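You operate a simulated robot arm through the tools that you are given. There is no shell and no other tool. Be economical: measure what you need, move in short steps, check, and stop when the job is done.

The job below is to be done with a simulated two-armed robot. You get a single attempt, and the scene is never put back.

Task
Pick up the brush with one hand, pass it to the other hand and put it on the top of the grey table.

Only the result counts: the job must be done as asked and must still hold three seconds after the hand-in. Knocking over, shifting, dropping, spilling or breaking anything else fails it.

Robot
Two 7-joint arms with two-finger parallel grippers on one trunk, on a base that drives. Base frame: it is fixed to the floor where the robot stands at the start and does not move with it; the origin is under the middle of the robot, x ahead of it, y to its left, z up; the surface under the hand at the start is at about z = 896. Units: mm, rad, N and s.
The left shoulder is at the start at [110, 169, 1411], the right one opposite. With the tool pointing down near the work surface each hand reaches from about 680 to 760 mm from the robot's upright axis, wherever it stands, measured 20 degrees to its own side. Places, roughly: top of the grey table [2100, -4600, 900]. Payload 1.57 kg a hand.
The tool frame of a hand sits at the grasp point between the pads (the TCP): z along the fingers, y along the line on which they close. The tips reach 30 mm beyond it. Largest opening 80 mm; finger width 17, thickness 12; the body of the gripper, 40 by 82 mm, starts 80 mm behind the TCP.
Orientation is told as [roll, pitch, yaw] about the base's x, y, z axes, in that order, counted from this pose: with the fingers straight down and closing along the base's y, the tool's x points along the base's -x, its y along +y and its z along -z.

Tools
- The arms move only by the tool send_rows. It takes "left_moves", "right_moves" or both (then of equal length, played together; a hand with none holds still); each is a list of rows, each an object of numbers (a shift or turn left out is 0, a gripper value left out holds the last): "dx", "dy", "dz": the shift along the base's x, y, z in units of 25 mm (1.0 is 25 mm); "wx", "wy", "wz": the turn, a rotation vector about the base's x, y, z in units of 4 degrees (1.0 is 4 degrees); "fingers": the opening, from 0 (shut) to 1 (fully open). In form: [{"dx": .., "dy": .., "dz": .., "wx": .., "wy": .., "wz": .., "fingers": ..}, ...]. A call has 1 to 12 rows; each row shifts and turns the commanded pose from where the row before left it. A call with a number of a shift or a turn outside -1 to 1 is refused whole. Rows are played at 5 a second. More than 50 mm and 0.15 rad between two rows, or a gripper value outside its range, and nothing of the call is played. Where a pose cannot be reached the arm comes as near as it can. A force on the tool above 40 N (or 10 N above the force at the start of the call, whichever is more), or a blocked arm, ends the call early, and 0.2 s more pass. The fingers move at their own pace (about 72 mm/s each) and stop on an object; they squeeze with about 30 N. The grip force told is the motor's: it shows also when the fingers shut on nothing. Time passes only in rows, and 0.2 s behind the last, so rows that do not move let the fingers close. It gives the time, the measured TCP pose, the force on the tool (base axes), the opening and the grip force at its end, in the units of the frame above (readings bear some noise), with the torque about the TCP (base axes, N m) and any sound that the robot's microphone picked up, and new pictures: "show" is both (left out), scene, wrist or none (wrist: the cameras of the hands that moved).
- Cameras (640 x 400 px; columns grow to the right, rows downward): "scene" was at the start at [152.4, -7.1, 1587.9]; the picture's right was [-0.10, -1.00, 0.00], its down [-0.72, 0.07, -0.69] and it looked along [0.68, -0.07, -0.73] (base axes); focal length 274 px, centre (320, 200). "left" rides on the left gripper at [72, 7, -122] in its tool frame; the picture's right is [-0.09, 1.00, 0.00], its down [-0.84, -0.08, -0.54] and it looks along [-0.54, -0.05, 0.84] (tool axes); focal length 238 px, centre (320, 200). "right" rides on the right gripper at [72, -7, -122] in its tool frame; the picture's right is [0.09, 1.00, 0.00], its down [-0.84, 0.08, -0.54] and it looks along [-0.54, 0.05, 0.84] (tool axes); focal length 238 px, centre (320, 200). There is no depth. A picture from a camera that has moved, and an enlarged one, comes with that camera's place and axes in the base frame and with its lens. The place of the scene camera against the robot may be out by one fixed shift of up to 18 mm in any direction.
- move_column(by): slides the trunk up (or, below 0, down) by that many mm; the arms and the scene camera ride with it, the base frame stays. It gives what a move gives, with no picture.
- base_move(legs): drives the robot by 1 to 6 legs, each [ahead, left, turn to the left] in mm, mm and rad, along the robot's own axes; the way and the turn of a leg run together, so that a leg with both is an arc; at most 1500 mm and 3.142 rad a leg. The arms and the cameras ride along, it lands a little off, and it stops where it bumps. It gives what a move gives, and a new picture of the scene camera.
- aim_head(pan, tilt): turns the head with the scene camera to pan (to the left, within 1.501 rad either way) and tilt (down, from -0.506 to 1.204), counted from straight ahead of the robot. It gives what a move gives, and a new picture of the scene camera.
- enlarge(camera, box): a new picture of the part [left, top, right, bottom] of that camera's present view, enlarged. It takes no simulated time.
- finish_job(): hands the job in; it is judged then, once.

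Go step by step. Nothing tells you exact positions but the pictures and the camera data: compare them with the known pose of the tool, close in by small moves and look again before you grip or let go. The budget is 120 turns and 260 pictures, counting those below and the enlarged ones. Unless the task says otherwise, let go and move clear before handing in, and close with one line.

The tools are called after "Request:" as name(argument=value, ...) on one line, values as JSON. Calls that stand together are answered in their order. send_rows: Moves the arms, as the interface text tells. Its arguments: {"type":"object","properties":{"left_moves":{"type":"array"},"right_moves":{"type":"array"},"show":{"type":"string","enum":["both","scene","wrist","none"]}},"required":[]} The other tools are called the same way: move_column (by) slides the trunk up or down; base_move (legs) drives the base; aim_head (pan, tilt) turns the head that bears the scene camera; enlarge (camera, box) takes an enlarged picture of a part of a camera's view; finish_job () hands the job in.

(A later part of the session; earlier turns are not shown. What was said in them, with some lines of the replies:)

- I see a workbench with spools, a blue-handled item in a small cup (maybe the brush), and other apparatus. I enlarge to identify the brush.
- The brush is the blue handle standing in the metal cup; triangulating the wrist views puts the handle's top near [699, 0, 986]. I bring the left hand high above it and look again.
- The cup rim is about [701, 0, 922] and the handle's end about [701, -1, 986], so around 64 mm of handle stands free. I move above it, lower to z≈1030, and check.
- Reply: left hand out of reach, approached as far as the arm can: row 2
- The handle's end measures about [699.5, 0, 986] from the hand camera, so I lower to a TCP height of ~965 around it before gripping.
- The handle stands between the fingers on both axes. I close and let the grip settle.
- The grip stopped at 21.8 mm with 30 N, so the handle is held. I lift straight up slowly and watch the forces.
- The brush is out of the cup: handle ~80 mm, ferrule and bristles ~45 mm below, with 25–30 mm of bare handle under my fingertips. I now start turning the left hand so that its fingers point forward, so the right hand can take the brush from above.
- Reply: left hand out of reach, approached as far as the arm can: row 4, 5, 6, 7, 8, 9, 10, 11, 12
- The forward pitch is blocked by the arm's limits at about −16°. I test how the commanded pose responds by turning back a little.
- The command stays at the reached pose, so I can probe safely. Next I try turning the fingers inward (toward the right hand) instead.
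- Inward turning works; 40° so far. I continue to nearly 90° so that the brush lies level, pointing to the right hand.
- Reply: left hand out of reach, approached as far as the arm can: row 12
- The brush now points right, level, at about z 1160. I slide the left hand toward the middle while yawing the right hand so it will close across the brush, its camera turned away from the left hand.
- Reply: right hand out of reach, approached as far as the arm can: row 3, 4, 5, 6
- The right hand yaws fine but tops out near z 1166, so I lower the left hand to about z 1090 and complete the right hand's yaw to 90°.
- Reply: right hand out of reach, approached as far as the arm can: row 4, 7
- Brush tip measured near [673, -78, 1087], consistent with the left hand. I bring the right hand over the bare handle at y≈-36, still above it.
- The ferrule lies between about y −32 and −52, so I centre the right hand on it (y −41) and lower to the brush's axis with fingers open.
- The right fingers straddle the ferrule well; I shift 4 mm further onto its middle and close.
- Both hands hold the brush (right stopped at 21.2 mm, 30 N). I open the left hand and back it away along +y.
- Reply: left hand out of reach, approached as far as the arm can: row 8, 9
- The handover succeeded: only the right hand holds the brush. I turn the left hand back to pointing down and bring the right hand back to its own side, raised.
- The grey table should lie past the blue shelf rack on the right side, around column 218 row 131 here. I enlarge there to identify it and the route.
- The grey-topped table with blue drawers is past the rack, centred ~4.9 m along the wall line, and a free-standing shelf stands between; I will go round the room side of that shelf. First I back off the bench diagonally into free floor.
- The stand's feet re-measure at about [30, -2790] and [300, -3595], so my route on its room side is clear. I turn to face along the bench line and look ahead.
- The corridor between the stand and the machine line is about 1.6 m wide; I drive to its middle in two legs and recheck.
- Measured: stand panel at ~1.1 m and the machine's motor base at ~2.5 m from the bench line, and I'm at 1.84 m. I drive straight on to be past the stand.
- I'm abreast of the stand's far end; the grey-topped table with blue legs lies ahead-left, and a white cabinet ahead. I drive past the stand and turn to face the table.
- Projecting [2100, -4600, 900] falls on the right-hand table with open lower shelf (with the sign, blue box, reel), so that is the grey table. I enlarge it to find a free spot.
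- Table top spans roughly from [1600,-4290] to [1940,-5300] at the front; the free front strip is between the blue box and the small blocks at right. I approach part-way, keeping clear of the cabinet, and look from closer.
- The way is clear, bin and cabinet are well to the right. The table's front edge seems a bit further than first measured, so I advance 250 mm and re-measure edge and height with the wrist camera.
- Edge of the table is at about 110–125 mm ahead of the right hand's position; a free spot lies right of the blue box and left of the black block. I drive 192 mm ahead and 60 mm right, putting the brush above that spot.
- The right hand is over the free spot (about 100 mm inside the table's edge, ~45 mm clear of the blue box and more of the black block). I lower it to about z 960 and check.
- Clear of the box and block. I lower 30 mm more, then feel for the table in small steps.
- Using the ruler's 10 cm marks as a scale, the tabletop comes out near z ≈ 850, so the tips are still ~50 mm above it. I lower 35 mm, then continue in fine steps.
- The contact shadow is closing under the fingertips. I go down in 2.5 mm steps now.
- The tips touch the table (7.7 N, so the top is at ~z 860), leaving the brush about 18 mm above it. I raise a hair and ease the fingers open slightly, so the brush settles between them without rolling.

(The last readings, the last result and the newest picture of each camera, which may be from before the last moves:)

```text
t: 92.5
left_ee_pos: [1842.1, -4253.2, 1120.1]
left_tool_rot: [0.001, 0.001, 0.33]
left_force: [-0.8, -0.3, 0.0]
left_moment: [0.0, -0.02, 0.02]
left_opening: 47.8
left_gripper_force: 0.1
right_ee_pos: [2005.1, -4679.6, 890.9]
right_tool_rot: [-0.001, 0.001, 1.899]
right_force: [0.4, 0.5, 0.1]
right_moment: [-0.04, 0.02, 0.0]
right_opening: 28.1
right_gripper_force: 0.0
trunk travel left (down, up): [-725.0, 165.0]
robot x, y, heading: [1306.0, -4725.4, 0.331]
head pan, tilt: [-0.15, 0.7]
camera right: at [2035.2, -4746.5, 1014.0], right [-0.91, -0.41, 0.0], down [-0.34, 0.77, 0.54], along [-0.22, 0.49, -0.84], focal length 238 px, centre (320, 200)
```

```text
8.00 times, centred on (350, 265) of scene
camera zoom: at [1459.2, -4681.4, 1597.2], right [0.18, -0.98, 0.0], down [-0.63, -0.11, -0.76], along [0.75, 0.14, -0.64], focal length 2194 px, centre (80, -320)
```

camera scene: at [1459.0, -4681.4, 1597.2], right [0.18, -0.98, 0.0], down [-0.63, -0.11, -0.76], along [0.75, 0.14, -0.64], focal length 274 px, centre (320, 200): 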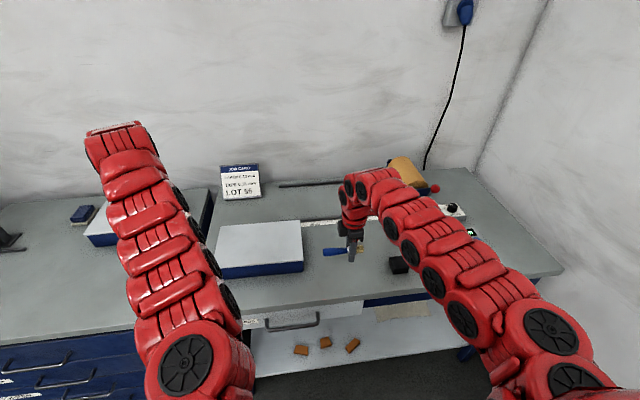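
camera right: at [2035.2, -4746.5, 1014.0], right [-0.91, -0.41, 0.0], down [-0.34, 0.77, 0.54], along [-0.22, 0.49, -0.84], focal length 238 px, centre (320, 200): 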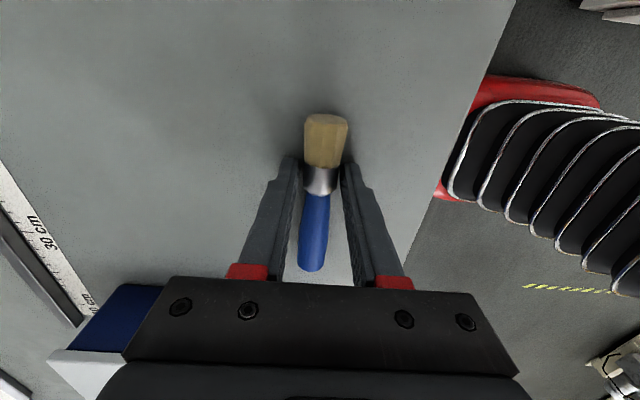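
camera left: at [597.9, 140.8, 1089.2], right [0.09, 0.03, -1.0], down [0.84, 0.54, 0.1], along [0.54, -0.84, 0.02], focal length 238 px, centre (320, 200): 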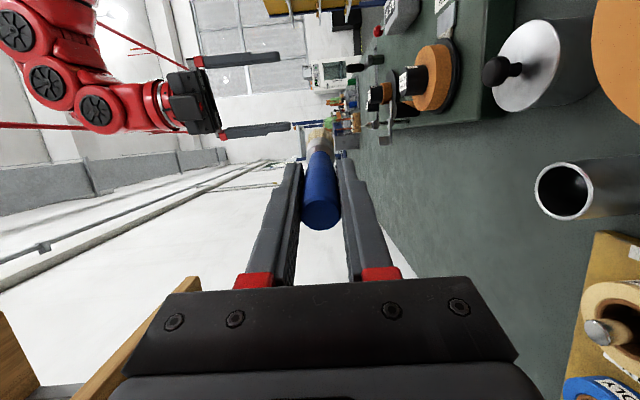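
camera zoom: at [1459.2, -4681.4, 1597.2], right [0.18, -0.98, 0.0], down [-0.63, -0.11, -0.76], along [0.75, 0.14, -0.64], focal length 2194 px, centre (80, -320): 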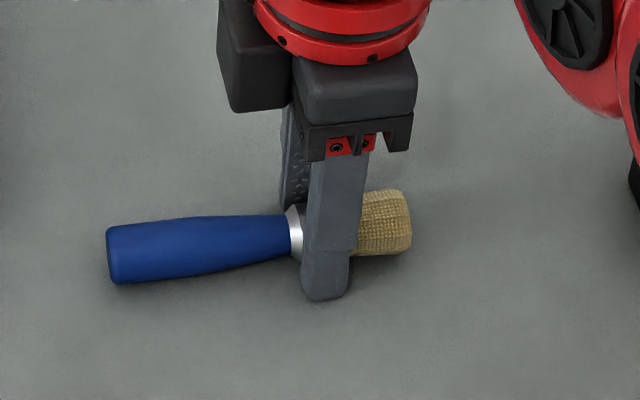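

The brush now rests on the table between the fingers. I open further slowly and lift straight up.

Request:
send_rows(right_moves=[{"fingers": 0.4}, {"fingers": 0.5}, {"fingers": 0.65}, {"fingers": 0.8}, {}, {"dz": 0.4}, {"dz": 0.8}, {"dz": 0.9}, {"dz": 0.9}, {"dz": 0.9}, {"dz": 0.9}, {}])

Request:
enlarge(camera="scene", box=[290, 200, 450, 300])

```text
t: 95.0
left_ee_pos: [1841.7, -4251.8, 1119.0]
left_tool_rot: [0.001, 0.001, 0.331]
left_force: [0.2, -0.3, -0.5]
left_moment: [0.02, 0.0, 0.0]
left_opening: 47.7
left_gripper_force: 0.1
right_ee_pos: [2004.1, -4680.0, 1011.8]
right_tool_rot: [0.001, 0.0, 1.899]
right_force: [0.1, 0.3, -0.1]
right_moment: [-0.02, 0.01, -0.03]
right_opening: 64.0
right_gripper_force: 0.0
trunk travel left (down, up): [-725.0, 165.0]
robot x, y, heading: [1308.6, -4722.4, 0.328]
head pan, tilt: [-0.15, 0.7]
camera scene: at [1459.5, -4681.4, 1597.1], right [0.18, -0.98, 0.0], down [-0.63, -0.11, -0.76], along [0.75, 0.14, -0.64], focal length 274 px, centre (320, 200)
camera right: at [2034.9, -4746.5, 1134.8], right [-0.91, -0.41, 0.0], down [-0.34, 0.77, 0.54], along [-0.22, 0.49, -0.84], focal length 238 px, centre (320, 200)
```

scene: 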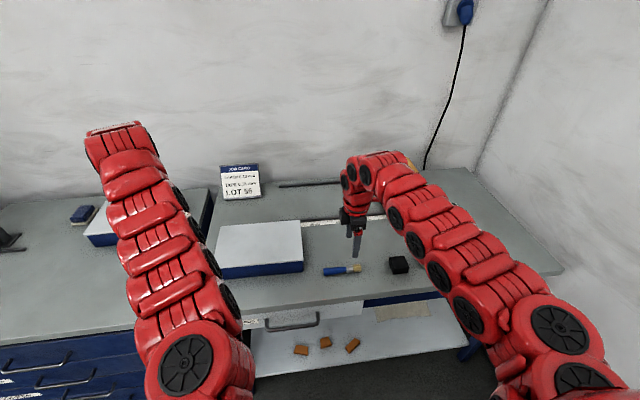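
right: 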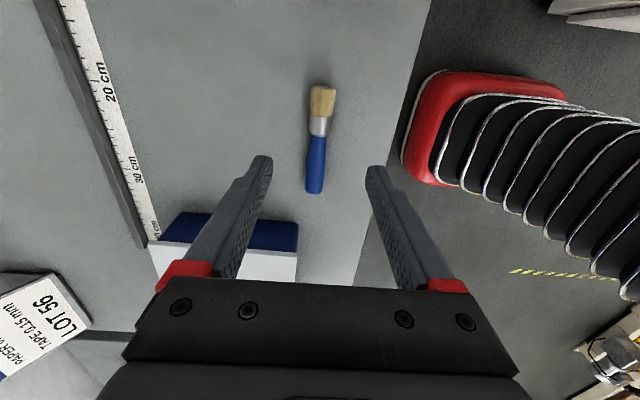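

```text
4.00 times, centred on (370, 250) of scene
camera zoom: at [1459.5, -4681.4, 1597.1], right [0.18, -0.98, 0.0], down [-0.63, -0.11, -0.76], along [0.75, 0.14, -0.64], focal length 1097 px, centre (120, 0)
```

zoom: 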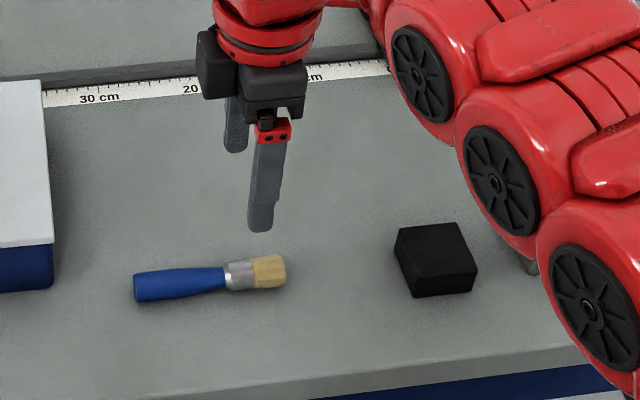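

The brush lies free on the grey table, well inside the edge, and nothing else has moved. I raise the hand a bit more and confirm that the brush stays put.

Request:
send_rows(right_moves=[{"dz": 0.9}, {"dz": 0.9}, {"dz": 0.9}, {"dz": 0.9}, {}, {}, {}, {}, {}], show="scene")

Request:
enlarge(camera="scene", box=[290, 200, 450, 300])

```text
t: 97.0
left_ee_pos: [1841.3, -4252.0, 1119.4]
left_tool_rot: [0.0, 0.002, 0.33]
left_force: [0.7, 0.2, -0.2]
left_moment: [0.02, 0.0, 0.03]
left_opening: 48.2
left_gripper_force: 0.1
right_ee_pos: [2005.4, -4678.5, 1100.0]
right_tool_rot: [0.001, -0.001, 1.899]
right_force: [0.8, -0.3, -1.0]
right_moment: [0.02, 0.01, -0.03]
right_opening: 64.0
right_gripper_force: 0.0
trunk travel left (down, up): [-725.0, 165.0]
robot x, y, heading: [1309.4, -4721.9, 0.332]
head pan, tilt: [-0.15, 0.7]
camera scene: at [1459.1, -4681.4, 1597.2], right [0.18, -0.98, 0.0], down [-0.63, -0.11, -0.76], along [0.75, 0.14, -0.64], focal length 274 px, centre (320, 200)
```

scene: 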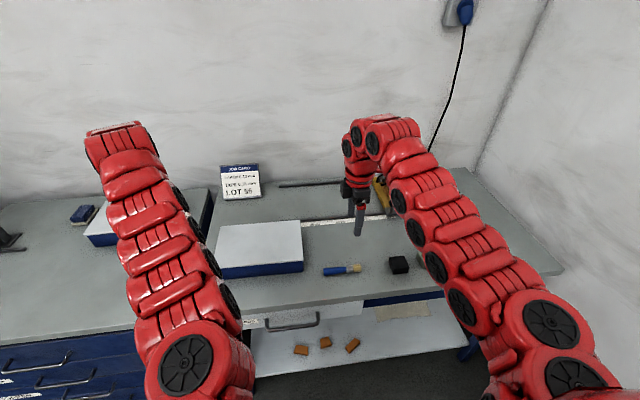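

```text
4.00 times, centred on (370, 250) of scene
camera zoom: at [1459.1, -4681.4, 1597.2], right [0.18, -0.98, 0.0], down [-0.63, -0.11, -0.76], along [0.75, 0.14, -0.64], focal length 1097 px, centre (120, 0)
```

zoom: 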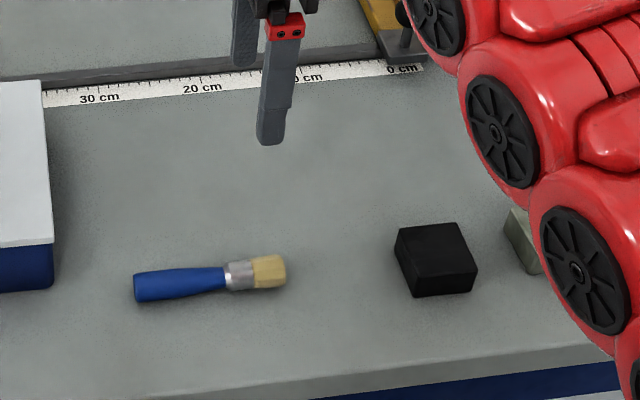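

The brush has not moved since release and both hands are clear, so I hand the job in.

Request:
finish_job()

```text
The job is handed in.
```

The left hand picked up the brush and passed it to the right hand, which laid it on top of the grey table; both hands are clear of it and it was lying still when I handed in.
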